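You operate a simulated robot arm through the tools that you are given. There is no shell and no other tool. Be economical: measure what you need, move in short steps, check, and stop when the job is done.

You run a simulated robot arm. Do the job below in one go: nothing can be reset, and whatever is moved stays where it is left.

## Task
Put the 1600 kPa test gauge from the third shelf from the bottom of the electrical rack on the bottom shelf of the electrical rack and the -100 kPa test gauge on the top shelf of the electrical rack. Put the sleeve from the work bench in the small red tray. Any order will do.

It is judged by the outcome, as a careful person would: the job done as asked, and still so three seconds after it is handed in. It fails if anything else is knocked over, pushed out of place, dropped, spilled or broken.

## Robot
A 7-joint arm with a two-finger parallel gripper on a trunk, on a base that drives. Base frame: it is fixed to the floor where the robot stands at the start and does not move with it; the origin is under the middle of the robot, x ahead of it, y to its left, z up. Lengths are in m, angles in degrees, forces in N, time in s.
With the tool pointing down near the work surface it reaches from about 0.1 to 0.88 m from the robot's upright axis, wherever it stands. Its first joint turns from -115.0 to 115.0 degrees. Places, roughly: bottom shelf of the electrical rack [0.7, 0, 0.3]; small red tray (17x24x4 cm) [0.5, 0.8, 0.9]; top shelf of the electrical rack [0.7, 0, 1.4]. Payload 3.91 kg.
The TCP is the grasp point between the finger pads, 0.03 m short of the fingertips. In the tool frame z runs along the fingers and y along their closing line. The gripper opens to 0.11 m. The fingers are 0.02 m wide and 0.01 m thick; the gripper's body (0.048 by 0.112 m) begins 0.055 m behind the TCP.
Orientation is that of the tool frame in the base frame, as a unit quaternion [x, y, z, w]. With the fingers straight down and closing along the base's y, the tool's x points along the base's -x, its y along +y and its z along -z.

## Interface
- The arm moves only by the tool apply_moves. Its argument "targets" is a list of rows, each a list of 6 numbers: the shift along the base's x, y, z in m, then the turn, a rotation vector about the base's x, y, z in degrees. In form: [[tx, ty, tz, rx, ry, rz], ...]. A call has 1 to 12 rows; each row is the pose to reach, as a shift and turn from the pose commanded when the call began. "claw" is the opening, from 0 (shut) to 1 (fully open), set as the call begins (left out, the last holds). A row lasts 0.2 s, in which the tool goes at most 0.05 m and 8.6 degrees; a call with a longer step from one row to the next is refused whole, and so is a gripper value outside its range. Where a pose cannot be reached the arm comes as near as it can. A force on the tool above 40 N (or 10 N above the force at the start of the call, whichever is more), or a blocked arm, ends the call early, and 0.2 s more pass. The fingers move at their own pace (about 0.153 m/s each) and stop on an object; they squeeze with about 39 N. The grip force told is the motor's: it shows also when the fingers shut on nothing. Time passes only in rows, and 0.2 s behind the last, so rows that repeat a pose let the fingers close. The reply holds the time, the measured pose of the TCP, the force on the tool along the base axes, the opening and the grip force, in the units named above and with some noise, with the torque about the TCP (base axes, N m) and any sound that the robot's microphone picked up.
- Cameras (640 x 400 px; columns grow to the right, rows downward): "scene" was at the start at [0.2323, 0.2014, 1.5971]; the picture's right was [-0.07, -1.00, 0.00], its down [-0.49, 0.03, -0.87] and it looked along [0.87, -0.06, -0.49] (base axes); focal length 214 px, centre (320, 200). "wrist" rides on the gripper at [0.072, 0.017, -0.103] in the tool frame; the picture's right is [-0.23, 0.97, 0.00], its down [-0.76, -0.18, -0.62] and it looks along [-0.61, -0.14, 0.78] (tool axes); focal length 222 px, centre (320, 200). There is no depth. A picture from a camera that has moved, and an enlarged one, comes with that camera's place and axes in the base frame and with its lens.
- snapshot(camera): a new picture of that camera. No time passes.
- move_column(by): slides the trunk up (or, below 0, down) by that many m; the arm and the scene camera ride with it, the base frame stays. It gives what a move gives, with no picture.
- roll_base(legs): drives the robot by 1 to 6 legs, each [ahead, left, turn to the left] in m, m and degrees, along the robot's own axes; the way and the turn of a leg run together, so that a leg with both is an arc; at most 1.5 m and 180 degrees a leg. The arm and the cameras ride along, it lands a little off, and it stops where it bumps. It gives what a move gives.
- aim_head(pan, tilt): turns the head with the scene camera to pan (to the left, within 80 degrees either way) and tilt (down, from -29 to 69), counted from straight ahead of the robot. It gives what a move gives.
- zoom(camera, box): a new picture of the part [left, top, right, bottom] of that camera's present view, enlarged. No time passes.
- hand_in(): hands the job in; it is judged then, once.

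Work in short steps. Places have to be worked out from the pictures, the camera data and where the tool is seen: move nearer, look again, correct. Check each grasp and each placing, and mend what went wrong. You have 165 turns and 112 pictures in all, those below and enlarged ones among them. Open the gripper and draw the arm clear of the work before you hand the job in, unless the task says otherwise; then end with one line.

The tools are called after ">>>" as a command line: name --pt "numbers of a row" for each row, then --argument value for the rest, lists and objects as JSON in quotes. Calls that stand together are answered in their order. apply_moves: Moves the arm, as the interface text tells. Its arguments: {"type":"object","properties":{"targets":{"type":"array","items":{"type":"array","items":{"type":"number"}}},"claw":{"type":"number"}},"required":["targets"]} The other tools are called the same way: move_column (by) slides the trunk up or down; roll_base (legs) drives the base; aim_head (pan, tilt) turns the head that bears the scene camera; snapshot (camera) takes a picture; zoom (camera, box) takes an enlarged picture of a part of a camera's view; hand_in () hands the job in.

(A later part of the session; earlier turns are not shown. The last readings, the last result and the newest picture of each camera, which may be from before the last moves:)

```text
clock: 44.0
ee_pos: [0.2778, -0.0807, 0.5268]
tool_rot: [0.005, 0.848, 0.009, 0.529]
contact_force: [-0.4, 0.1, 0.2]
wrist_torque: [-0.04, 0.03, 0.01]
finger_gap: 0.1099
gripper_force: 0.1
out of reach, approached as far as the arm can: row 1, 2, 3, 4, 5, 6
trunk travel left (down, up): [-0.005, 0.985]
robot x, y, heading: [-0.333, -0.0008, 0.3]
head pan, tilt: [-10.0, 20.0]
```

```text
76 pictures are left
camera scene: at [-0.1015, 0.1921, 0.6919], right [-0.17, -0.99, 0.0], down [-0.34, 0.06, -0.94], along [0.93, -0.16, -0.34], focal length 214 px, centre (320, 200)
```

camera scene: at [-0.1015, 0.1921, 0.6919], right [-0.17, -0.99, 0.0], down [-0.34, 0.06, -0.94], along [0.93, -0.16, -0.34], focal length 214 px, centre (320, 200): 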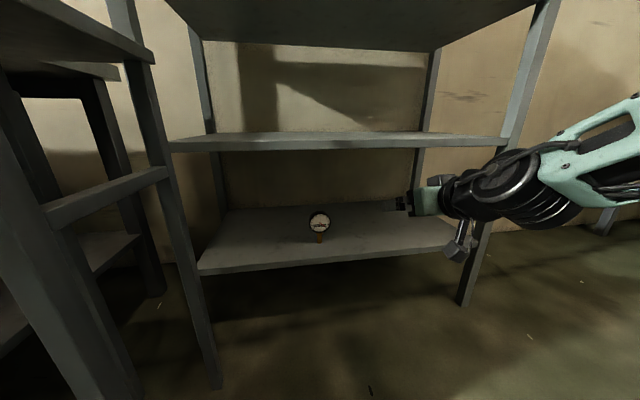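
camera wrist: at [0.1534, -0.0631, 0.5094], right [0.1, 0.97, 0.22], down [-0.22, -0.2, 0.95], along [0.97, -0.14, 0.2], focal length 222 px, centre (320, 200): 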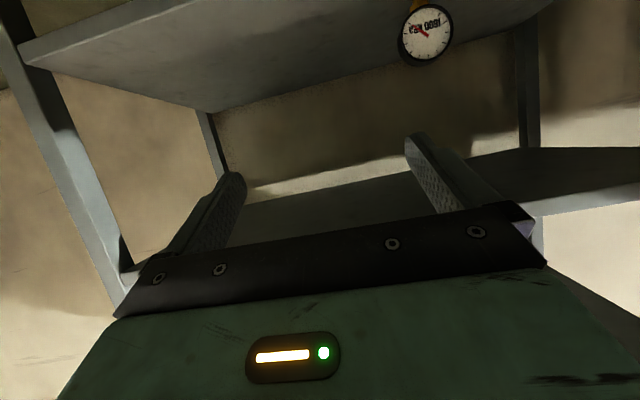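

The trunk limit is 0.4 m per call, so I'll raise it in two steps.

>>> move_column --by 0.4

>>> move_column --by 0.16

>>> snapshot --camera "wrist"

>>> snapshot --camera "scene"

```text
clock: 47.9
ee_pos: [0.2781, -0.0798, 0.9282]
tool_rot: [0.005, 0.849, 0.008, 0.529]
contact_force: [0.7, -0.9, 0.3]
wrist_torque: [-0.01, 0.03, 0.02]
finger_gap: 0.11
gripper_force: 0.1
trunk travel left (down, up): [-0.405, 0.585]
robot x, y, heading: [-0.3327, 0.0015, 0.5]
head pan, tilt: [-10.0, 20.0]
```

```text
clock: 49.7
ee_pos: [0.2781, -0.0796, 1.0884]
tool_rot: [0.005, 0.849, 0.009, 0.529]
contact_force: [-0.1, 0.0, 0.1]
wrist_torque: [0.01, -0.01, 0.0]
finger_gap: 0.1101
gripper_force: 0.1
trunk travel left (down, up): [-0.565, 0.425]
robot x, y, heading: [-0.3319, 0.0003, 0.6]
head pan, tilt: [-10.0, 20.0]
```

```text
75 pictures are left
camera wrist: at [0.1535, -0.063, 1.0692], right [0.1, 0.97, 0.22], down [-0.22, -0.2, 0.95], along [0.97, -0.14, 0.2], focal length 222 px, centre (320, 200)
```

wrist: 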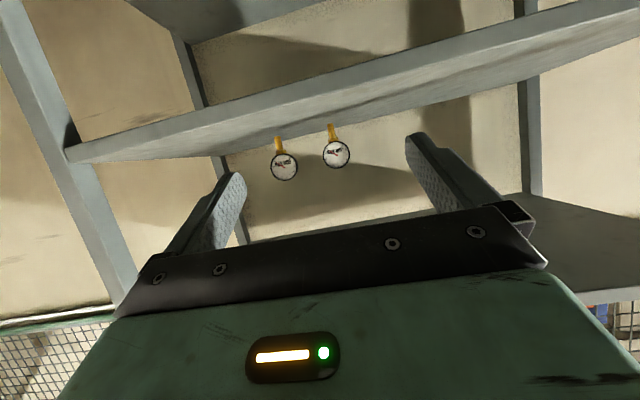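

```text
74 pictures are left
camera scene: at [-0.1015, 0.192, 1.2519], right [-0.17, -0.99, 0.0], down [-0.34, 0.06, -0.94], along [0.93, -0.16, -0.34], focal length 214 px, centre (320, 200)
```

scene: 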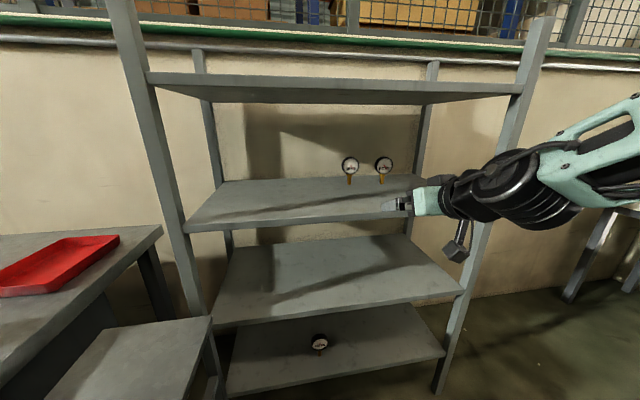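

The -100 dial is confirmed at about (0.745, -0.08, 1.08). I'll pitch the tool 6° flatter for clearance under the top shelf, then drive 0.26 m forward.

>>> apply_moves --pt "0 0 0 0 -6 0"

>>> roll_base --legs '[[0.26, 0, -0.5]]'

>>> snapshot --camera "wrist"

>>> snapshot --camera "scene"

```text
clock: 50.1
ee_pos: [0.2924, -0.0775, 1.102]
tool_rot: [0.004, 0.82, 0.009, 0.572]
contact_force: [-0.1, -0.1, 0.5]
wrist_torque: [-0.01, -0.02, 0.02]
finger_gap: 0.11
gripper_force: 0.1
out of reach, approached as far as the arm can: row 1
trunk travel left (down, up): [-0.565, 0.425]
robot x, y, heading: [-0.3329, -0.0005, 0.4]
head pan, tilt: [-10.0, 20.0]
```

```text
clock: 52.0
ee_pos: [0.5603, -0.08, 1.101]
tool_rot: [0.007, 0.821, 0.007, 0.571]
contact_force: [0.0, -0.2, 0.4]
wrist_torque: [0.01, 0.0, 0.0]
finger_gap: 0.1101
gripper_force: 0.2
trunk travel left (down, up): [-0.565, 0.425]
robot x, y, heading: [-0.064, 0.0025, 0.0]
head pan, tilt: [-10.0, 20.0]
```

```text
73 pictures are left
camera wrist: at [0.4372, -0.0619, 1.0688], right [0.08, 0.97, 0.23], down [-0.32, -0.19, 0.93], along [0.94, -0.15, 0.3], focal length 222 px, centre (320, 200)
```

wrist: 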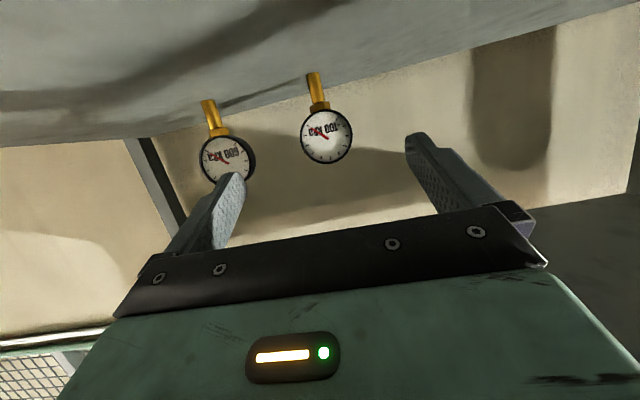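

```text
72 pictures are left
camera scene: at [0.1671, 0.192, 1.2519], right [-0.17, -0.99, 0.0], down [-0.34, 0.06, -0.94], along [0.93, -0.16, -0.34], focal length 214 px, centre (320, 200)
```

scene: 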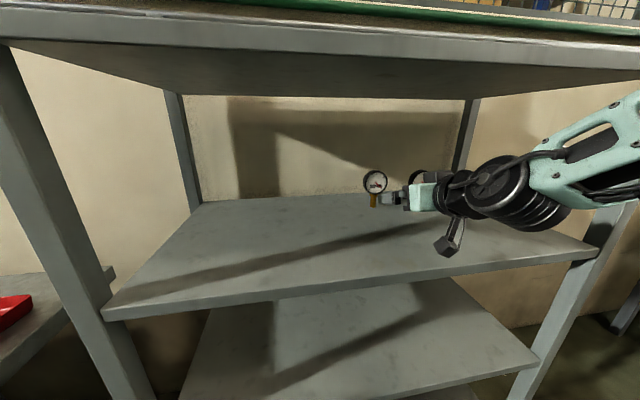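

The -100 dial face is at about (0.75, -0.081, 1.081). I'll lower 2 cm and advance 0.13 m.

>>> apply_moves --pt "0 0 -0.02 0 0 0" --pt "0.03 0 -0.02 0 0 0" --pt "0.06 0 -0.02 0 0 0" --pt "0.1 0 -0.02 0 0 0" --pt "0.13 0 -0.02 0 0 0"

>>> snapshot --camera "wrist"

>>> snapshot --camera "scene"

```text
clock: 53.2
ee_pos: [0.689, -0.077, 1.0802]
tool_rot: [0.007, 0.82, 0.007, 0.573]
contact_force: [-0.6, 1.6, -0.5]
wrist_torque: [-0.01, -0.01, -0.1]
finger_gap: 0.11
gripper_force: 0.1
out of reach, approached as far as the arm can: row 1
trunk travel left (down, up): [-0.565, 0.425]
robot x, y, heading: [-0.0694, -0.0004, 0.0]
head pan, tilt: [-10.0, 20.0]
```

```text
71 pictures are left
camera wrist: at [0.5657, -0.0596, 1.0487], right [0.08, 0.97, 0.23], down [-0.32, -0.2, 0.93], along [0.94, -0.15, 0.3], focal length 222 px, centre (320, 200)
```

wrist: 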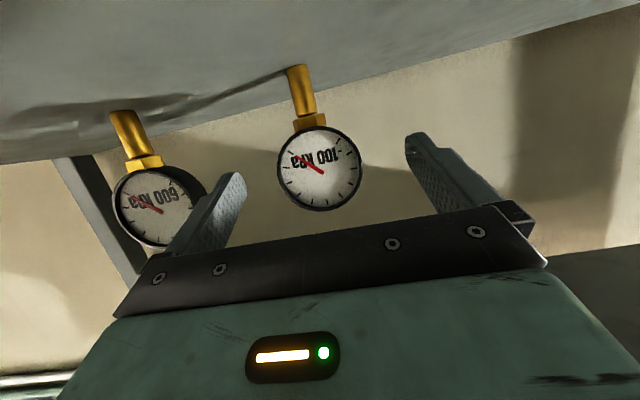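

```text
70 pictures are left
camera scene: at [0.1667, 0.1926, 1.2518], right [-0.17, -0.99, 0.0], down [-0.34, 0.06, -0.94], along [0.93, -0.16, -0.34], focal length 214 px, centre (320, 200)
```

scene: 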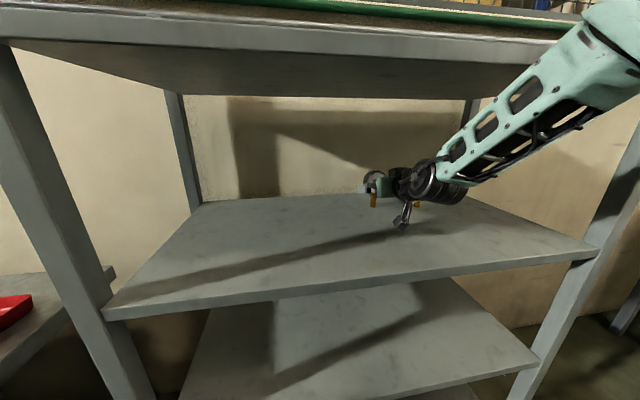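

The forearm is close to the top shelf's front edge. I'll back out, lower the trunk and raise the tool with the arm, so the forearm comes in flatter.

>>> apply_moves --pt "-0.04 -0.002 0.0 0 0 0" --pt "-0.08 -0.003 0.0 0 0 0" --pt "-0.12 -0.003 0.01 0 0 0"

>>> roll_base --legs '[[-0.3, 0, 0]]'

>>> move_column --by -0.25

>>> apply_moves --pt "0.02 0 0.04 0 0 0" --pt "0.04 0 0.08 0 0 0" --pt "0.06 0 0.12 0 0 0" --pt "0.08 0 0.16 0 0 0" --pt "0.1 0 0.2 0 0 0" --pt "0.1 0 0.24 0 0 0"

>>> snapshot --camera "scene"

```text
clock: 54.0
ee_pos: [0.5683, -0.0802, 1.0906]
tool_rot: [0.007, 0.822, 0.007, 0.57]
contact_force: [0.8, -0.4, 0.1]
wrist_torque: [0.01, -0.02, -0.05]
finger_gap: 0.1098
gripper_force: 0.0
trunk travel left (down, up): [-0.565, 0.425]
robot x, y, heading: [-0.064, -0.0002, 0.1]
head pan, tilt: [-10.0, 20.0]
```

```text
clock: 56.0
ee_pos: [0.2682, -0.0799, 1.0898]
tool_rot: [0.005, 0.821, 0.008, 0.571]
contact_force: [0.4, 0.8, 0.7]
wrist_torque: [0.02, 0.02, -0.02]
finger_gap: 0.1101
gripper_force: 0.1
trunk travel left (down, up): [-0.565, 0.425]
robot x, y, heading: [-0.3693, -0.0023, 0.5]
head pan, tilt: [-10.0, 20.0]
```

```text
clock: 58.6
ee_pos: [0.2676, -0.0796, 0.8397]
tool_rot: [0.004, 0.821, 0.009, 0.571]
contact_force: [0.4, -0.4, -0.6]
wrist_torque: [0.0, -0.02, -0.05]
finger_gap: 0.1099
gripper_force: 0.1
trunk travel left (down, up): [-0.315, 0.675]
robot x, y, heading: [-0.3685, -0.0044, 0.2]
head pan, tilt: [-10.0, 20.0]
```

```text
clock: 60.0
ee_pos: [0.368, -0.082, 1.0783]
tool_rot: [0.005, 0.821, 0.008, 0.57]
contact_force: [-0.7, -0.9, -0.1]
wrist_torque: [0.0, -0.03, -0.04]
finger_gap: 0.1102
gripper_force: 0.1
trunk travel left (down, up): [-0.315, 0.675]
robot x, y, heading: [-0.363, -0.0008, 0.1]
head pan, tilt: [-10.0, 20.0]
```

```text
69 pictures are left
camera scene: at [-0.1348, 0.1918, 1.0019], right [-0.17, -0.99, 0.0], down [-0.34, 0.06, -0.94], along [0.93, -0.16, -0.34], focal length 214 px, centre (320, 200)
```

scene: 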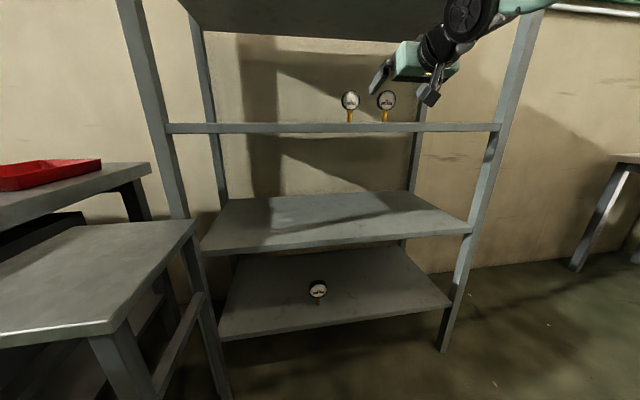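

I'll tilt the head up to see the forearm.

>>> aim_head --pan -25 --tilt -10

>>> snapshot --camera "scene"

>>> snapshot --camera "wrist"

```text
clock: 61.0
ee_pos: [0.3663, -0.0815, 1.0778]
tool_rot: [0.005, 0.821, 0.008, 0.571]
contact_force: [0.3, -0.1, 0.8]
wrist_torque: [0.0, -0.01, 0.0]
finger_gap: 0.1101
gripper_force: 0.0
trunk travel left (down, up): [-0.315, 0.675]
robot x, y, heading: [-0.3663, -0.0007, 0.5]
head pan, tilt: [-25.0, -10.0]
```

```text
68 pictures are left
camera scene: at [-0.15, 0.1722, 1.0494], right [-0.42, -0.91, 0.0], down [0.16, -0.07, -0.98], along [0.9, -0.41, 0.17], focal length 214 px, centre (320, 200)
```

scene: 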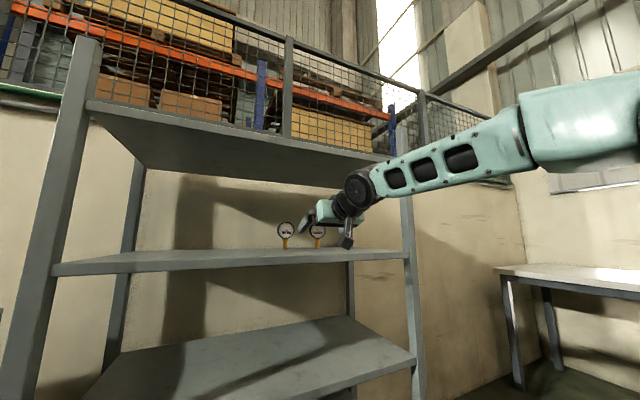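

```text
67 pictures are left
camera wrist: at [0.2456, -0.0644, 1.0461], right [0.08, 0.97, 0.23], down [-0.32, -0.2, 0.93], along [0.94, -0.15, 0.29], focal length 222 px, centre (320, 200)
```

wrist: 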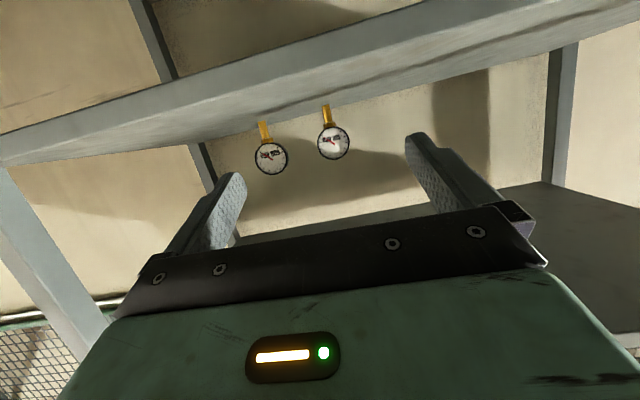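

The forearm now lies flat, with its top near z≈1.2, so it fits under the top shelf. I'll drive in 0.29 m.

>>> roll_base --legs '[[0.29, 0, -0.4]]'

>>> snapshot --camera "wrist"

>>> snapshot --camera "scene"

```text
clock: 63.0
ee_pos: [0.6576, -0.0844, 1.0781]
tool_rot: [0.007, 0.821, 0.007, 0.571]
contact_force: [0.0, -0.3, 0.2]
wrist_torque: [-0.01, 0.01, 0.02]
finger_gap: 0.1101
gripper_force: 0.0
trunk travel left (down, up): [-0.315, 0.675]
robot x, y, heading: [-0.0751, -0.0035, -0.0]
head pan, tilt: [-25.0, -10.0]
```

```text
66 pictures are left
camera wrist: at [0.5358, -0.0667, 1.0463], right [0.08, 0.97, 0.23], down [-0.32, -0.19, 0.93], along [0.94, -0.15, 0.29], focal length 222 px, centre (320, 200)
```

wrist: 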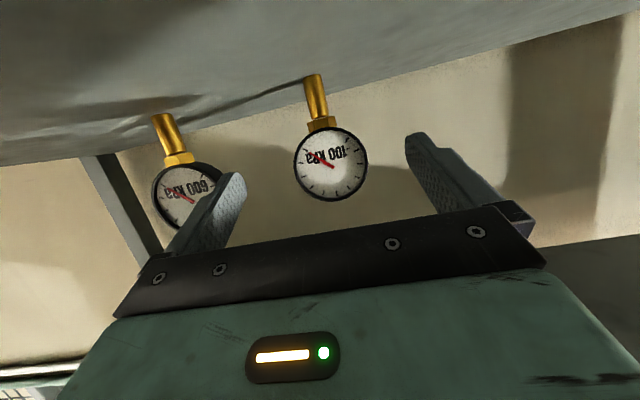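

```text
65 pictures are left
camera scene: at [0.1415, 0.1723, 1.0495], right [-0.42, -0.91, 0.0], down [0.16, -0.07, -0.98], along [0.89, -0.41, 0.17], focal length 214 px, centre (320, 200)
```

scene: 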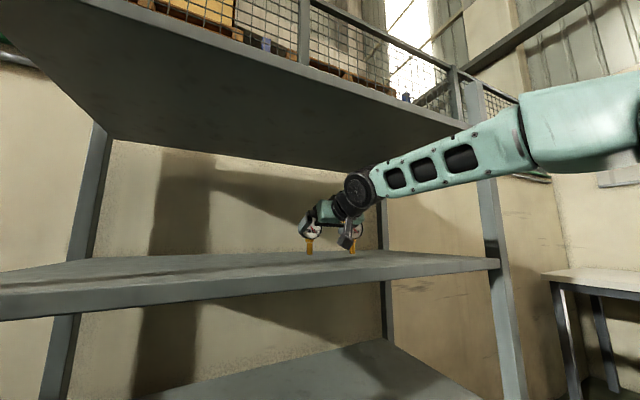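

The gap is clear and the dial is at (0.75, -0.082, 1.079). I'll advance to x≈0.762.

>>> apply_moves --pt "0.03 0.002 0.001 0 0 0" --pt "0.06 0.002 0.001 0 0 0" --pt "0.085 0.002 0.001 0 0 0" --pt "0.105 0.002 0.001 0 0 0"

>>> snapshot --camera "wrist"

>>> snapshot --camera "scene"

```text
clock: 64.0
ee_pos: [0.7648, -0.0847, 1.0804]
tool_rot: [0.006, 0.821, 0.008, 0.571]
contact_force: [-0.1, -0.1, 0.7]
wrist_torque: [-0.01, -0.01, 0.04]
finger_gap: 0.1101
gripper_force: 0.1
trunk travel left (down, up): [-0.315, 0.675]
robot x, y, heading: [-0.0726, -0.0002, -0.0]
head pan, tilt: [-25.0, -10.0]
```

```text
64 pictures are left
camera wrist: at [0.6416, -0.0654, 1.0478], right [0.08, 0.97, 0.23], down [-0.32, -0.19, 0.93], along [0.94, -0.15, 0.29], focal length 222 px, centre (320, 200)
```

wrist: 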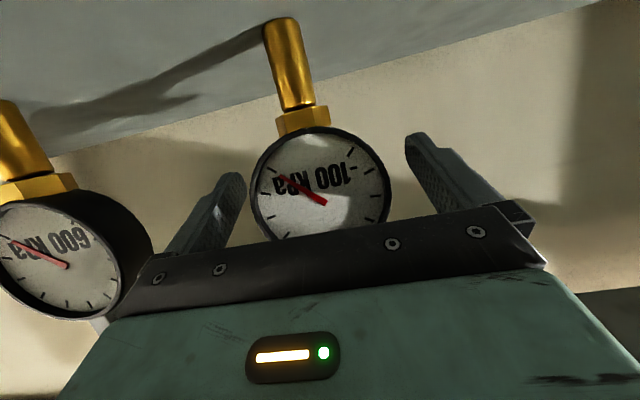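

```text
63 pictures are left
camera scene: at [0.1414, 0.1722, 1.0495], right [-0.42, -0.91, 0.0], down [0.16, -0.07, -0.98], along [0.89, -0.41, 0.17], focal length 214 px, centre (320, 200)
```

scene: 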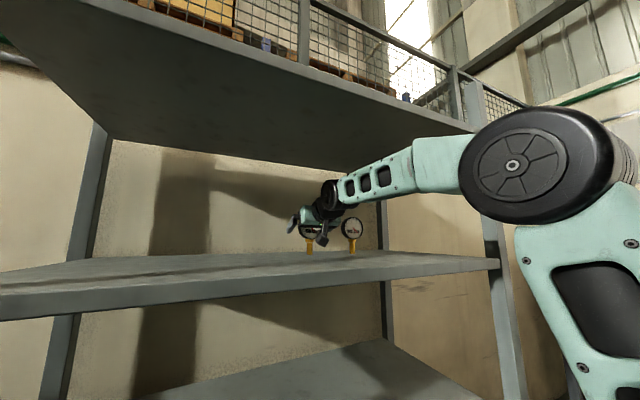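

I'm centred enough and the neighbouring 600 gauge is clear. Closing.

>>> apply_moves --pt "0 0.002 0 0 0 0" --pt "0 0.002 0 0 0 0" --pt "0 0.002 0 0 0 0" --pt "0 0.002 0 0 0 0" --claw 0

>>> snapshot --camera "wrist"

```text
clock: 65.0
ee_pos: [0.7638, -0.0805, 1.0792]
tool_rot: [0.007, 0.821, 0.007, 0.571]
contact_force: [-0.4, -0.6, 0.7]
wrist_torque: [-0.02, -0.02, -0.05]
finger_gap: 0.071
gripper_force: 38.8
trunk travel left (down, up): [-0.315, 0.675]
robot x, y, heading: [-0.0749, 0.0008, 0.2]
head pan, tilt: [-25.0, -10.0]
```

```text
62 pictures are left
camera wrist: at [0.6413, -0.0632, 1.0479], right [0.08, 0.97, 0.23], down [-0.32, -0.19, 0.93], along [0.94, -0.15, 0.29], focal length 222 px, centre (320, 200)
```

wrist: 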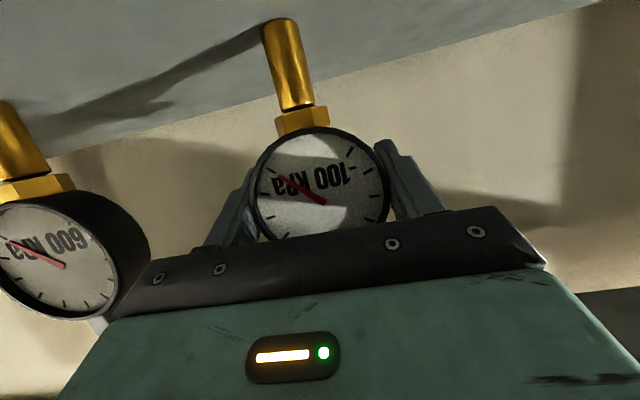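

It's gripped. I'll lift 2.5 cm, edge left away from the 600 gauge, and retract; the base then backs out.

>>> apply_moves --pt "0 0 0.012 0 0 0" --pt "0 0 0.025 0 0 0" --pt "0 0.015 0.025 0 0 0" --pt "-0.03 0.03 0.025 0 0 0" --pt "-0.06 0.03 0.025 0 0 0" --pt "-0.1 0.03 0.025 0 0 0"

>>> roll_base --legs '[[-0.35, 0, 0]]'

>>> snapshot --camera "scene"

>>> snapshot --camera "wrist"

```text
clock: 66.4
ee_pos: [0.6658, -0.0536, 1.1026]
tool_rot: [0.006, 0.822, 0.007, 0.57]
contact_force: [1.3, -0.4, -1.4]
wrist_torque: [0.0, -0.01, -0.02]
finger_gap: 0.0713
gripper_force: 38.9
trunk travel left (down, up): [-0.315, 0.675]
robot x, y, heading: [-0.0783, -0.0005, 0.2]
head pan, tilt: [-25.0, -10.0]
```

```text
clock: 68.6
ee_pos: [0.3183, -0.0543, 1.1038]
tool_rot: [0.008, 0.821, 0.007, 0.57]
contact_force: [0.4, 0.8, -1.5]
wrist_torque: [0.02, 0.0, -0.01]
finger_gap: 0.0711
gripper_force: 39.5
trunk travel left (down, up): [-0.315, 0.675]
robot x, y, heading: [-0.4251, -0.0033, 0.0]
head pan, tilt: [-25.0, -10.0]
```

```text
61 pictures are left
camera scene: at [-0.2068, 0.1716, 1.0495], right [-0.42, -0.91, 0.0], down [0.16, -0.07, -0.98], along [0.89, -0.42, 0.17], focal length 214 px, centre (320, 200)
```

scene: 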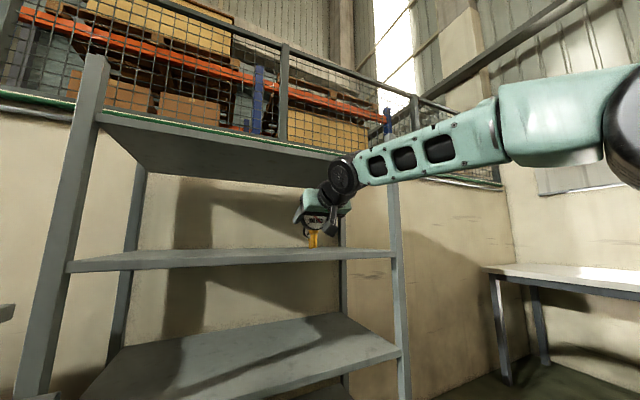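

```text
60 pictures are left
camera wrist: at [0.1956, -0.0372, 1.0715], right [0.08, 0.97, 0.23], down [-0.32, -0.19, 0.93], along [0.94, -0.15, 0.29], focal length 222 px, centre (320, 200)
```

wrist: 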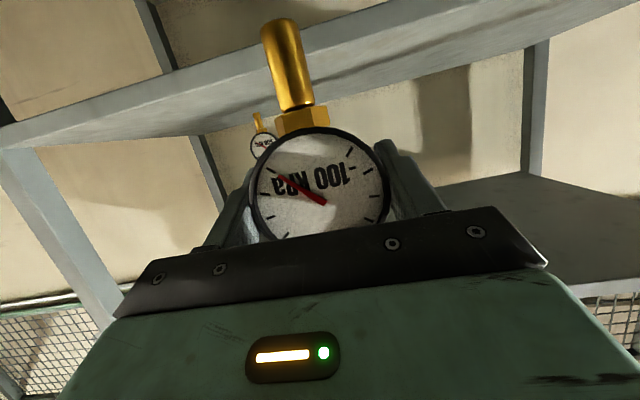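

I'll raise the trunk 0.4 m, which puts the stem bottom at about 1.42, above the top shelf.

>>> move_column --by 0.4

>>> aim_head --pan -15 --tilt 20

>>> snapshot --camera "scene"

```text
clock: 72.5
ee_pos: [0.319, -0.0555, 1.5036]
tool_rot: [0.008, 0.821, 0.007, 0.571]
contact_force: [-0.1, 0.1, -1.7]
wrist_torque: [0.02, 0.02, -0.04]
finger_gap: 0.0709
gripper_force: 38.7
trunk travel left (down, up): [-0.715, 0.275]
robot x, y, heading: [-0.423, 0.0025, 0.1]
head pan, tilt: [-25.0, -10.0]
```

```text
clock: 73.4
ee_pos: [0.3179, -0.0567, 1.5023]
tool_rot: [0.008, 0.821, 0.006, 0.571]
contact_force: [0.2, 0.4, -1.8]
wrist_torque: [0.01, -0.02, -0.01]
finger_gap: 0.071
gripper_force: 38.9
trunk travel left (down, up): [-0.715, 0.275]
robot x, y, heading: [-0.4245, 0.0007, -0.0]
head pan, tilt: [-15.0, 20.0]
```

```text
59 pictures are left
camera scene: at [-0.1932, 0.1831, 1.402], right [-0.26, -0.97, 0.0], down [-0.33, 0.09, -0.94], along [0.91, -0.24, -0.34], focal length 214 px, centre (320, 200)
```

scene: 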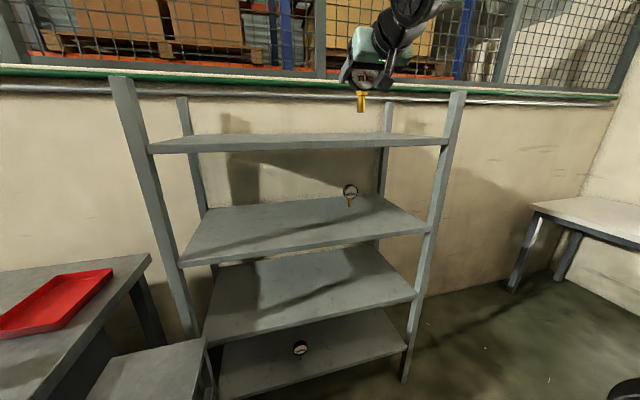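

It's held and clear. I'll drive 0.27 m forward so the gauge hangs over the top shelf.

>>> roll_base --legs '[[0.27, 0, 0]]'

>>> apply_moves --pt "0 0 -0.02 0 0 0" --pt "0 0 -0.04 0 0 0" --pt "0 0 -0.055 0 0 0"

>>> snapshot --camera "scene"

>>> snapshot --camera "wrist"

```text
clock: 75.4
ee_pos: [0.5978, -0.0515, 1.5027]
tool_rot: [0.006, 0.821, 0.008, 0.571]
contact_force: [0.2, -1.5, -2.1]
wrist_torque: [-0.02, 0.02, 0.02]
finger_gap: 0.0709
gripper_force: 39.5
trunk travel left (down, up): [-0.715, 0.275]
robot x, y, heading: [-0.1475, -0.0012, 0.5]
head pan, tilt: [-15.0, 20.0]
```

```text
clock: 76.2
ee_pos: [0.5991, -0.0512, 1.4493]
tool_rot: [0.006, 0.821, 0.008, 0.571]
contact_force: [0.3, 0.4, -1.5]
wrist_torque: [0.01, 0.0, 0.02]
finger_gap: 0.0712
gripper_force: 39.2
trunk travel left (down, up): [-0.715, 0.275]
robot x, y, heading: [-0.1432, -0.0022, 0.3]
head pan, tilt: [-15.0, 20.0]
```

```text
58 pictures are left
camera scene: at [0.0863, 0.1847, 1.402], right [-0.25, -0.97, 0.0], down [-0.33, 0.09, -0.94], along [0.91, -0.24, -0.34], focal length 214 px, centre (320, 200)
```

scene: 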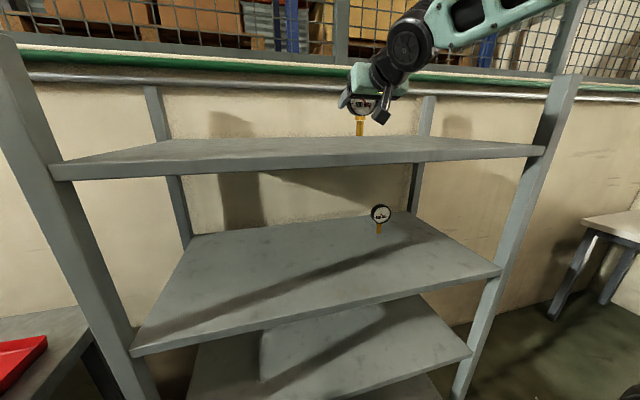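

```text
57 pictures are left
camera wrist: at [0.4766, -0.0342, 1.4174], right [0.08, 0.97, 0.23], down [-0.32, -0.2, 0.93], along [0.94, -0.15, 0.29], focal length 222 px, centre (320, 200)
```

wrist: 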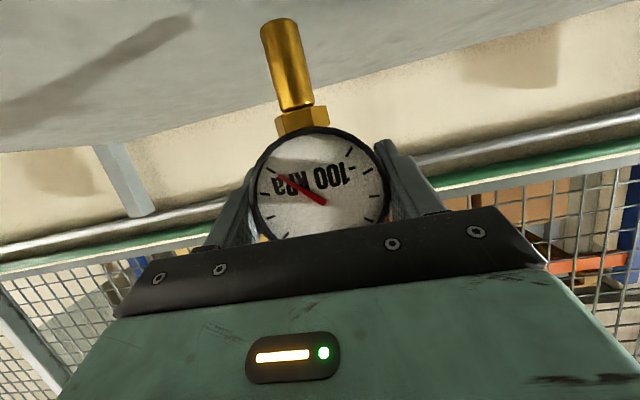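

It's over the shelf. Touchdown is expected around z≈1.43, so I'll lower in small steps.

>>> apply_moves --pt "0 0 -0.006 0 0 0" --pt "0 0 -0.012 0 0 0" --pt "0 0 -0.015 0 0 0"

>>> apply_moves --pt "0 0 -0.001 0 0 0" --pt "0 0 -0.002 0 0 0" --pt "0 0 -0.003 0 0 0"

```text
clock: 77.0
ee_pos: [0.5985, -0.0534, 1.4331]
tool_rot: [0.006, 0.821, 0.007, 0.571]
contact_force: [-0.4, 0.2, -1.6]
wrist_torque: [0.01, 0.01, 0.01]
finger_gap: 0.071
gripper_force: 38.4
trunk travel left (down, up): [-0.715, 0.275]
robot x, y, heading: [-0.1464, 0.0041, 0.0]
head pan, tilt: [-15.0, 20.0]
```

```text
clock: 77.8
ee_pos: [0.599, -0.0518, 1.4305]
tool_rot: [0.006, 0.821, 0.007, 0.571]
contact_force: [0.7, 0.5, -0.9]
wrist_torque: [-0.01, 0.02, 0.01]
finger_gap: 0.071
gripper_force: 39.0
trunk travel left (down, up): [-0.715, 0.275]
robot x, y, heading: [-0.1453, -0.0036, 0.2]
head pan, tilt: [-15.0, 20.0]
```

>>> apply_moves --pt "0 0 -0.001 0 0 0" --pt "0 0 -0.002 0 0 0"

```text
clock: 78.4
ee_pos: [0.5992, -0.0518, 1.4296]
tool_rot: [0.007, 0.821, 0.007, 0.571]
contact_force: [1.0, -0.3, 3.3]
wrist_torque: [-0.02, -0.14, -0.03]
finger_gap: 0.071
gripper_force: 38.9
trunk travel left (down, up): [-0.715, 0.275]
robot x, y, heading: [-0.1443, 0.0013, 0.4]
head pan, tilt: [-15.0, 20.0]
```

Contact at +3.3 N. I'll release and check.

>>> apply_moves --pt "0 0 0 0 0 0" --pt "0 0 0 0 0 0" --pt "0 0 0 0 0 0" --claw 1

>>> apply_moves --pt "-0.02 0 0 0 0 0" --pt "-0.05 0 0 0 0 0" --pt "-0.09 0 0 0 0 0" --pt "-0.13 0 0.01 0 0 0"

>>> snapshot --camera "wrist"

```text
clock: 79.2
ee_pos: [0.598, -0.0517, 1.429]
tool_rot: [0.006, 0.821, 0.007, 0.571]
contact_force: [-0.8, -1.0, -0.9]
wrist_torque: [0.01, 0.01, -0.03]
finger_gap: 0.1101
gripper_force: 0.0
trunk travel left (down, up): [-0.715, 0.275]
robot x, y, heading: [-0.1423, -0.0005, 0.3]
head pan, tilt: [-15.0, 20.0]
```

```text
clock: 80.2
ee_pos: [0.5201, -0.0489, 1.4266]
tool_rot: [0.007, 0.821, 0.006, 0.571]
contact_force: [0.5, 0.9, -0.3]
wrist_torque: [-0.04, 0.03, -0.01]
finger_gap: 0.1101
gripper_force: 0.0
out of reach, approached as far as the arm can: row 3, 4
trunk travel left (down, up): [-0.715, 0.275]
robot x, y, heading: [-0.147, 0.0003, 0.2]
head pan, tilt: [-15.0, 20.0]
```

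```text
56 pictures are left
camera wrist: at [0.3972, -0.0319, 1.3951], right [0.08, 0.97, 0.23], down [-0.32, -0.19, 0.93], along [0.94, -0.15, 0.29], focal length 222 px, centre (320, 200)
```

wrist: 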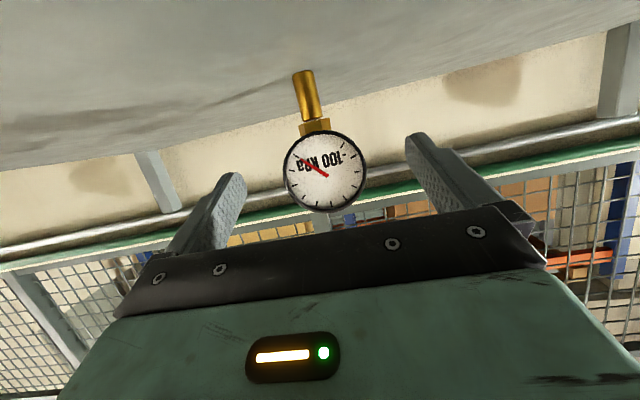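

The -100 gauge stands on the top shelf. I'll back away and look at the bench on the left.

>>> roll_base --legs '[[-0.4, 0, 0]]'

>>> snapshot --camera "scene"

>>> aim_head --pan 50 --tilt 40

>>> snapshot --camera "scene"

```text
clock: 82.8
ee_pos: [0.1031, -0.053, 1.4277]
tool_rot: [0.007, 0.821, 0.006, 0.571]
contact_force: [0.0, -0.9, -0.2]
wrist_torque: [0.01, -0.01, 0.0]
finger_gap: 0.1101
gripper_force: 0.0
trunk travel left (down, up): [-0.715, 0.275]
robot x, y, heading: [-0.5617, -0.0015, 0.1]
head pan, tilt: [-15.0, 20.0]
```

```text
55 pictures are left
camera scene: at [-0.3293, 0.1828, 1.4019], right [-0.26, -0.97, 0.0], down [-0.33, 0.09, -0.94], along [0.91, -0.24, -0.34], focal length 214 px, centre (320, 200)
```

scene: 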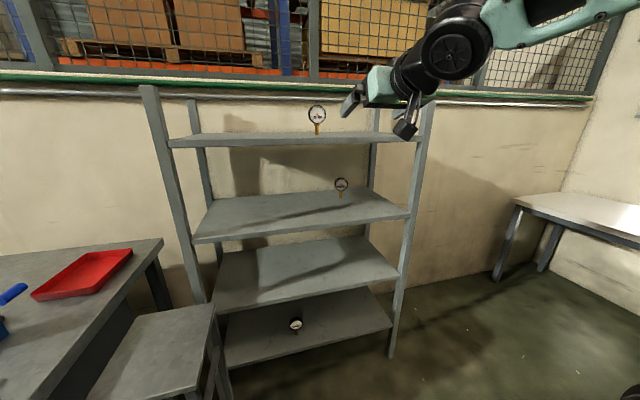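

```text
clock: 84.1
ee_pos: [0.1027, -0.0539, 1.4264]
tool_rot: [0.007, 0.821, 0.007, 0.571]
contact_force: [0.5, -0.4, -0.3]
wrist_torque: [0.01, 0.02, 0.0]
finger_gap: 0.11
gripper_force: 0.1
trunk travel left (down, up): [-0.715, 0.275]
robot x, y, heading: [-0.564, -0.0001, 0.2]
head pan, tilt: [50.0, 40.0]
```

```text
54 pictures are left
camera scene: at [-0.3647, 0.2719, 1.3706], right [0.77, -0.64, 0.0], down [-0.41, -0.49, -0.77], along [0.49, 0.59, -0.64], focal length 214 px, centre (320, 200)
```

scene: 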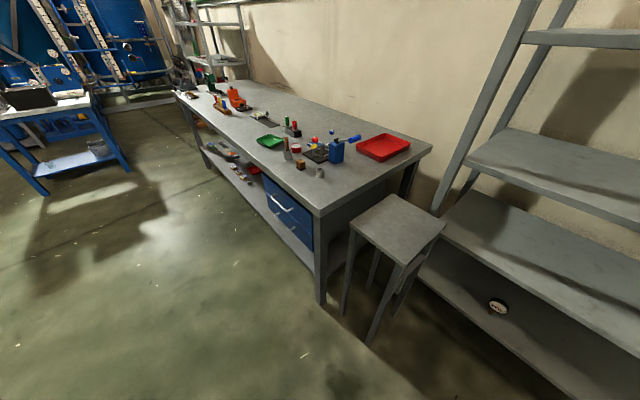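

>>> zoom --camera "scene" --box '[240, 110, 432, 230]'

```text
3.33 times, centred on (336, 170) of scene
camera zoom: at [-0.3647, 0.2719, 1.3706], right [0.77, -0.64, 0.0], down [-0.41, -0.49, -0.77], along [0.49, 0.59, -0.64], focal length 715 px, centre (267, 300)
```

zoom: 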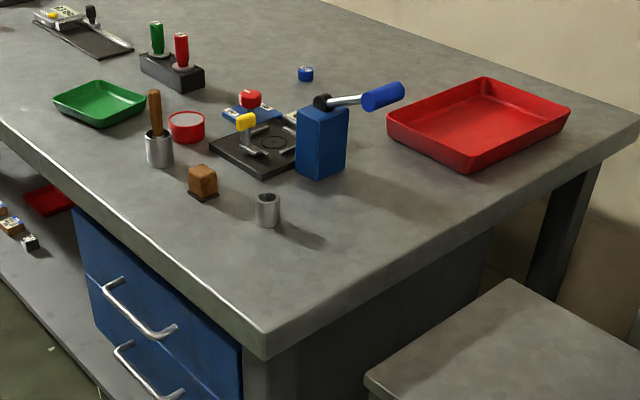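

The sleeve (hollow metal cylinder) is at about (0.123, 0.858): about 3.3 cm across and 4 cm tall. The bench front edge is at x≈-0.03, and the tray spans x 0.39–0.63, y 0.75–0.91. I'll slide the base left in front of the bench.

>>> roll_base --legs '[[0, 0.85, 0]]'

>>> aim_head --pan 0 --tilt 40

>>> snapshot --camera "scene"

```text
clock: 88.7
ee_pos: [0.1072, 0.8113, 1.4262]
tool_rot: [0.014, 0.821, 0.001, 0.571]
contact_force: [-0.7, 0.2, 0.5]
wrist_torque: [-0.03, 0.02, 0.01]
finger_gap: 0.1099
gripper_force: 0.1
trunk travel left (down, up): [-0.715, 0.275]
robot x, y, heading: [-0.5553, 0.8721, -0.7]
head pan, tilt: [50.0, 40.0]
```

```text
clock: 89.9
ee_pos: [0.1068, 0.8105, 1.4261]
tool_rot: [0.013, 0.821, 0.002, 0.571]
contact_force: [0.8, -0.6, -0.2]
wrist_torque: [0.04, 0.04, 0.0]
finger_gap: 0.1098
gripper_force: 0.1
trunk travel left (down, up): [-0.715, 0.275]
robot x, y, heading: [-0.5543, 0.8717, -1.0]
head pan, tilt: [0.0, 40.0]
```

```text
52 pictures are left
camera scene: at [-0.3254, 1.0771, 1.3705], right [-0.01, -1.0, 0.0], down [-0.64, 0.01, -0.77], along [0.77, -0.01, -0.64], focal length 214 px, centre (320, 200)
```

scene: 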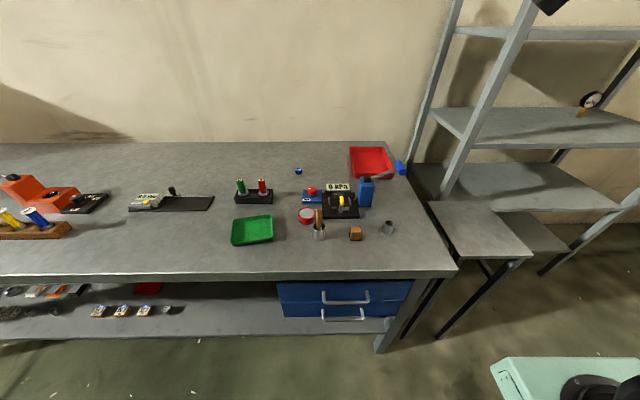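

>>> zoom --camera "scene" --box '[280, 130, 460, 250]'

>>> zoom --camera "scene" --box '[0, 150, 300, 340]'

```text
3.33 times, centred on (370, 190) of scene
camera zoom: at [-0.3254, 1.0771, 1.3705], right [-0.01, -1.0, 0.0], down [-0.64, 0.01, -0.77], along [0.77, -0.01, -0.64], focal length 715 px, centre (153, 233)
```

zoom: 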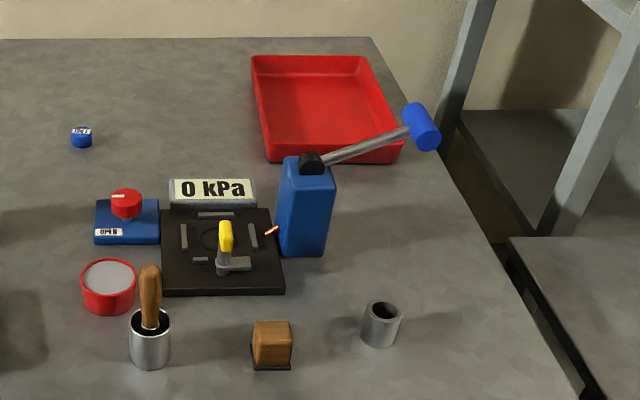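

```text
2.11 times, centred on (150, 245) of scene
camera zoom: at [-0.3254, 1.0771, 1.3705], right [-0.01, -1.0, 0.0], down [-0.64, 0.01, -0.77], along [0.77, -0.01, -0.64], focal length 452 px, centre (678, 105)
```

zoom: 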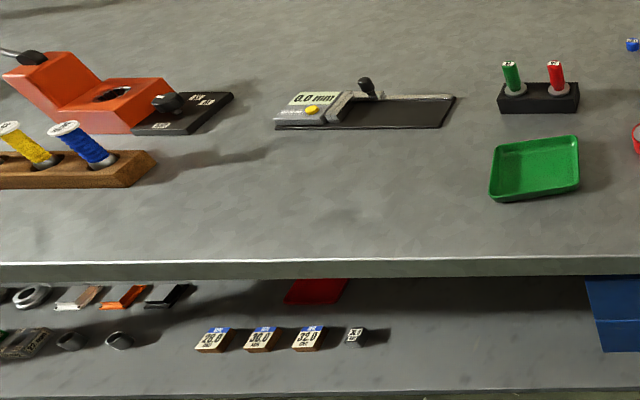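

The sleeve is at (0.122, 0.857), with its top at z≈0.904. The pump lever crosses at x≈0.26 up to z≈1.01, so transport has to be high. I'll look down to see my base front before approaching the bench.

>>> aim_head --pan 0 --tilt 69

>>> snapshot --camera "scene"

```text
clock: 90.8
ee_pos: [0.1076, 0.8108, 1.4263]
tool_rot: [0.014, 0.821, 0.002, 0.571]
contact_force: [0.3, 0.7, 0.5]
wrist_torque: [0.0, 0.0, 0.04]
finger_gap: 0.1099
gripper_force: 0.1
trunk travel left (down, up): [-0.715, 0.275]
robot x, y, heading: [-0.5545, 0.8711, -0.9]
head pan, tilt: [0.0, 68.8]
```

```text
49 pictures are left
camera scene: at [-0.3545, 1.0774, 1.3345], right [-0.01, -1.0, 0.0], down [-0.93, 0.01, -0.36], along [0.36, -0.01, -0.93], focal length 214 px, centre (320, 200)
```

scene: 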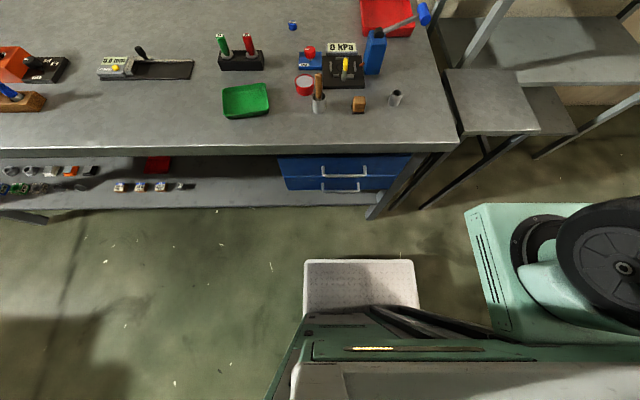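

My base front reaches about 0.31 m ahead of its centre. Driving 0.16 m forward leaves about 5 cm to the bench.

>>> roll_base --legs '[[0.16, 0, 0.9]]'

>>> apply_moves --pt "0 0 0 0 7 0" --pt "0 0 0 0 14 0" --pt "0 0 0 0 21 0" --pt "0 0 0 0 28 0" --pt "0 0 0 0 35 0" --pt "0 0 0 0 42 0" --pt "0 0 0 0 49 0" --pt "0 0 0 0 56 0" --pt "0 0 0 0 63 0" --pt "0 0 0 0 69.6 0"

>>> snapshot --camera "wrist"

>>> snapshot --camera "scene"

```text
clock: 92.2
ee_pos: [0.2676, 0.82, 1.4267]
tool_rot: [0.008, 0.821, 0.006, 0.571]
contact_force: [-0.7, 0.1, 0.0]
wrist_torque: [-0.01, -0.04, 0.02]
finger_gap: 0.1098
gripper_force: 0.1
trunk travel left (down, up): [-0.715, 0.275]
robot x, y, heading: [-0.3945, 0.8716, -0.0]
head pan, tilt: [0.0, 68.8]
```

```text
clock: 94.5
ee_pos: [0.2664, 0.8184, 1.4274]
tool_rot: [0.009, 1.0, 0.001, -0.001]
contact_force: [0.2, -0.2, -0.1]
wrist_torque: [-0.01, -0.04, 0.02]
finger_gap: 0.1102
gripper_force: 0.0
trunk travel left (down, up): [-0.715, 0.275]
robot x, y, heading: [-0.3942, 0.8731, -0.2]
head pan, tilt: [0.0, 68.8]
```

```text
48 pictures are left
camera wrist: at [0.1948, 0.8375, 1.5299], right [0.25, 0.97, 0.0], down [0.76, -0.19, 0.62], along [0.6, -0.15, -0.78], focal length 222 px, centre (320, 200)
```

wrist: 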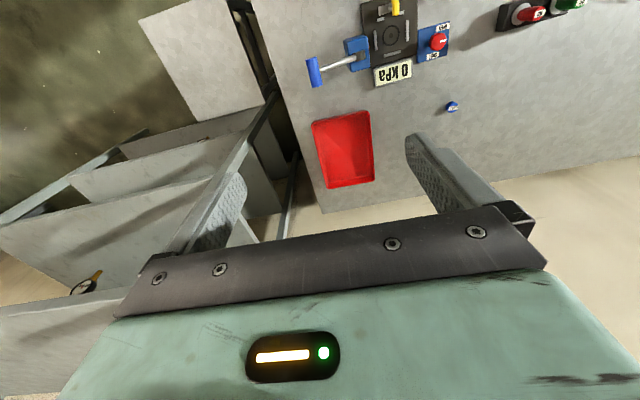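

```text
47 pictures are left
camera scene: at [-0.1991, 1.0792, 1.3345], right [0.0, -1.0, 0.0], down [-0.93, 0.0, -0.36], along [0.36, 0.0, -0.93], focal length 214 px, centre (320, 200)
```

scene: 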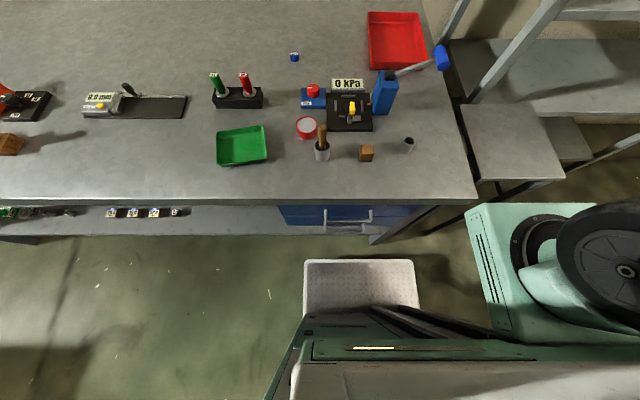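

I'll move above the sleeve at z≈1.1 with the gripper opened to about 7 cm.

>>> apply_moves --pt "-0.03 0.01 -0.025 0 0 0" --pt "-0.06 0.02 -0.05 0 0 0" --pt "-0.09 0.03 -0.08 0 0 0" --pt "-0.12 0.039 -0.11 0 0 0" --pt "-0.144 0.039 -0.14 0 0 0" --pt "-0.144 0.039 -0.18 0 0 0" --pt "-0.144 0.039 -0.22 0 0 0" --pt "-0.144 0.039 -0.26 0 0 0" --pt "-0.144 0.039 -0.3 0 0 0" --pt "-0.144 0.039 -0.34 0 0 0" --claw 0.64

>>> snapshot --camera "wrist"

>>> snapshot --camera "scene"

```text
clock: 96.7
ee_pos: [0.1233, 0.859, 1.085]
tool_rot: [0.01, 1.0, 0.001, 0.0]
contact_force: [0.4, 0.4, -0.5]
wrist_torque: [0.01, 0.01, 0.03]
finger_gap: 0.0704
gripper_force: 0.2
trunk travel left (down, up): [-0.715, 0.275]
robot x, y, heading: [-0.3997, 0.8692, -0.1]
head pan, tilt: [0.0, 68.8]
```

```text
46 pictures are left
camera wrist: at [0.0503, 0.8765, 1.1895], right [0.25, 0.97, 0.0], down [0.76, -0.19, 0.62], along [0.6, -0.15, -0.78], focal length 222 px, centre (320, 200)
```

wrist: 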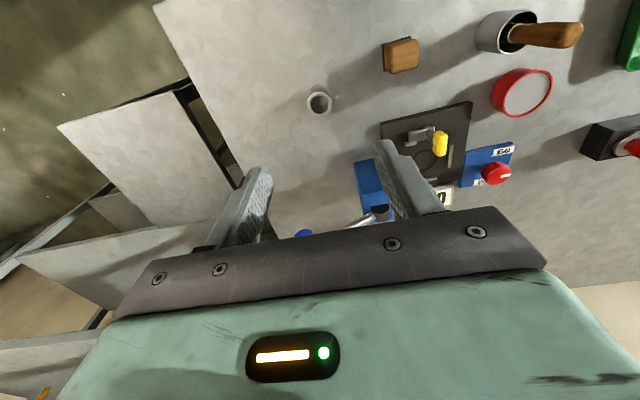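

```text
45 pictures are left
camera scene: at [-0.1992, 1.0792, 1.3345], right [0.0, -1.0, 0.0], down [-0.93, 0.0, -0.36], along [0.36, 0.0, -0.93], focal length 214 px, centre (320, 200)
```

scene: 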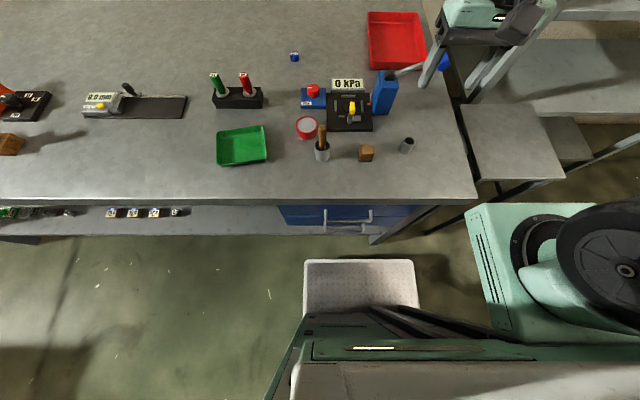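

The wrist view puts the sleeve at (0.122, 0.8586), directly below. I'll descend to 0.96 and recheck.

>>> apply_moves --pt "-0.001 0 -0.04 0 0 0" --pt "-0.001 0 -0.08 0 0 0" --pt "-0.001 0 -0.12 0 0 0"

>>> snapshot --camera "wrist"

>>> zoom --camera "scene" --box '[340, 40, 500, 180]'

```text
clock: 97.5
ee_pos: [0.1228, 0.8572, 0.9673]
tool_rot: [0.01, 1.0, 0.0, -0.001]
contact_force: [-0.6, -0.1, 0.3]
wrist_torque: [0.04, -0.04, -0.03]
finger_gap: 0.0703
gripper_force: 0.0
trunk travel left (down, up): [-0.715, 0.275]
robot x, y, heading: [-0.3924, 0.8715, 0.0]
head pan, tilt: [0.0, 68.8]
```

```text
44 pictures are left
camera wrist: at [0.0513, 0.8754, 1.0704], right [0.25, 0.97, 0.0], down [0.76, -0.19, 0.62], along [0.6, -0.15, -0.78], focal length 222 px, centre (320, 200)
```

wrist: 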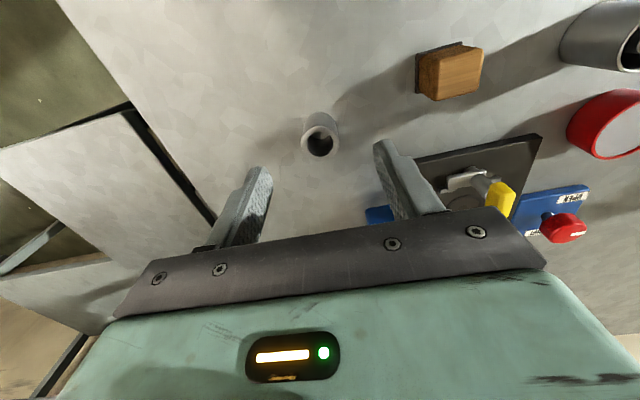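

```text
2.86 times, centred on (420, 110) of scene
camera zoom: at [-0.1993, 1.0791, 1.3346], right [0.0, -1.0, 0.0], down [-0.93, 0.0, -0.36], along [0.36, 0.0, -0.93], focal length 613 px, centre (34, 457)
```

zoom: 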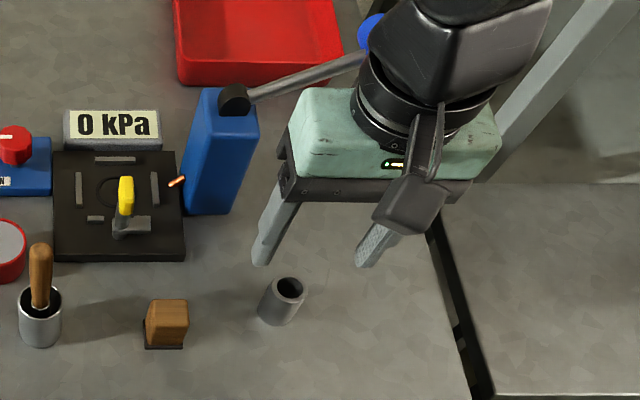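

It's aligned within 2 mm. I'll descend to TCP z≈0.898, then close.

>>> apply_moves --pt "-0.001 0.0 -0.025 0 0 0" --pt "-0.001 0.0 -0.05 0 0 0" --pt "-0.001 0.0 -0.068 0 0 0"

>>> apply_moves --pt "0 0 0 0 0 0" --pt "0 0 0 0 0 0" --pt "0 0 0 0 0 0" --claw 0

>>> snapshot --camera "wrist"

```text
clock: 98.2
ee_pos: [0.1212, 0.8576, 0.898]
tool_rot: [0.01, 1.0, 0.0, 0.001]
contact_force: [-0.3, 0.2, 0.4]
wrist_torque: [0.01, -0.02, -0.01]
finger_gap: 0.0702
gripper_force: 0.1
trunk travel left (down, up): [-0.715, 0.275]
robot x, y, heading: [-0.3944, 0.8733, -0.0]
head pan, tilt: [0.0, 68.8]
```

```text
clock: 99.0
ee_pos: [0.121, 0.8562, 0.8967]
tool_rot: [0.01, 1.0, 0.001, -0.001]
contact_force: [0.1, 0.0, -0.5]
wrist_torque: [0.0, 0.0, 0.02]
finger_gap: 0.0313
gripper_force: 39.1
trunk travel left (down, up): [-0.715, 0.275]
robot x, y, heading: [-0.3961, 0.8714, -0.2]
head pan, tilt: [0.0, 68.8]
```

```text
42 pictures are left
camera wrist: at [0.049, 0.8747, 1.0006], right [0.25, 0.97, 0.0], down [0.76, -0.19, 0.62], along [0.6, -0.15, -0.78], focal length 222 px, centre (320, 200)
```

wrist: 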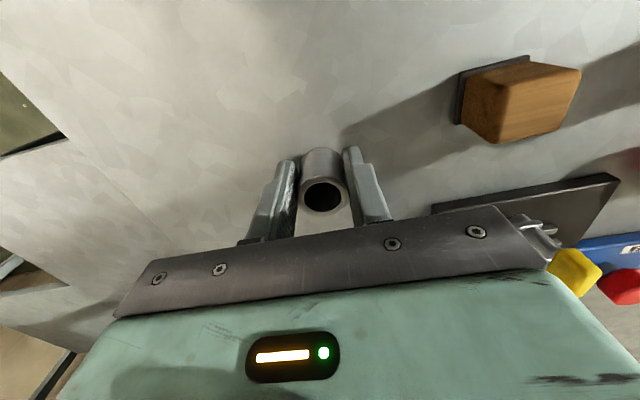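

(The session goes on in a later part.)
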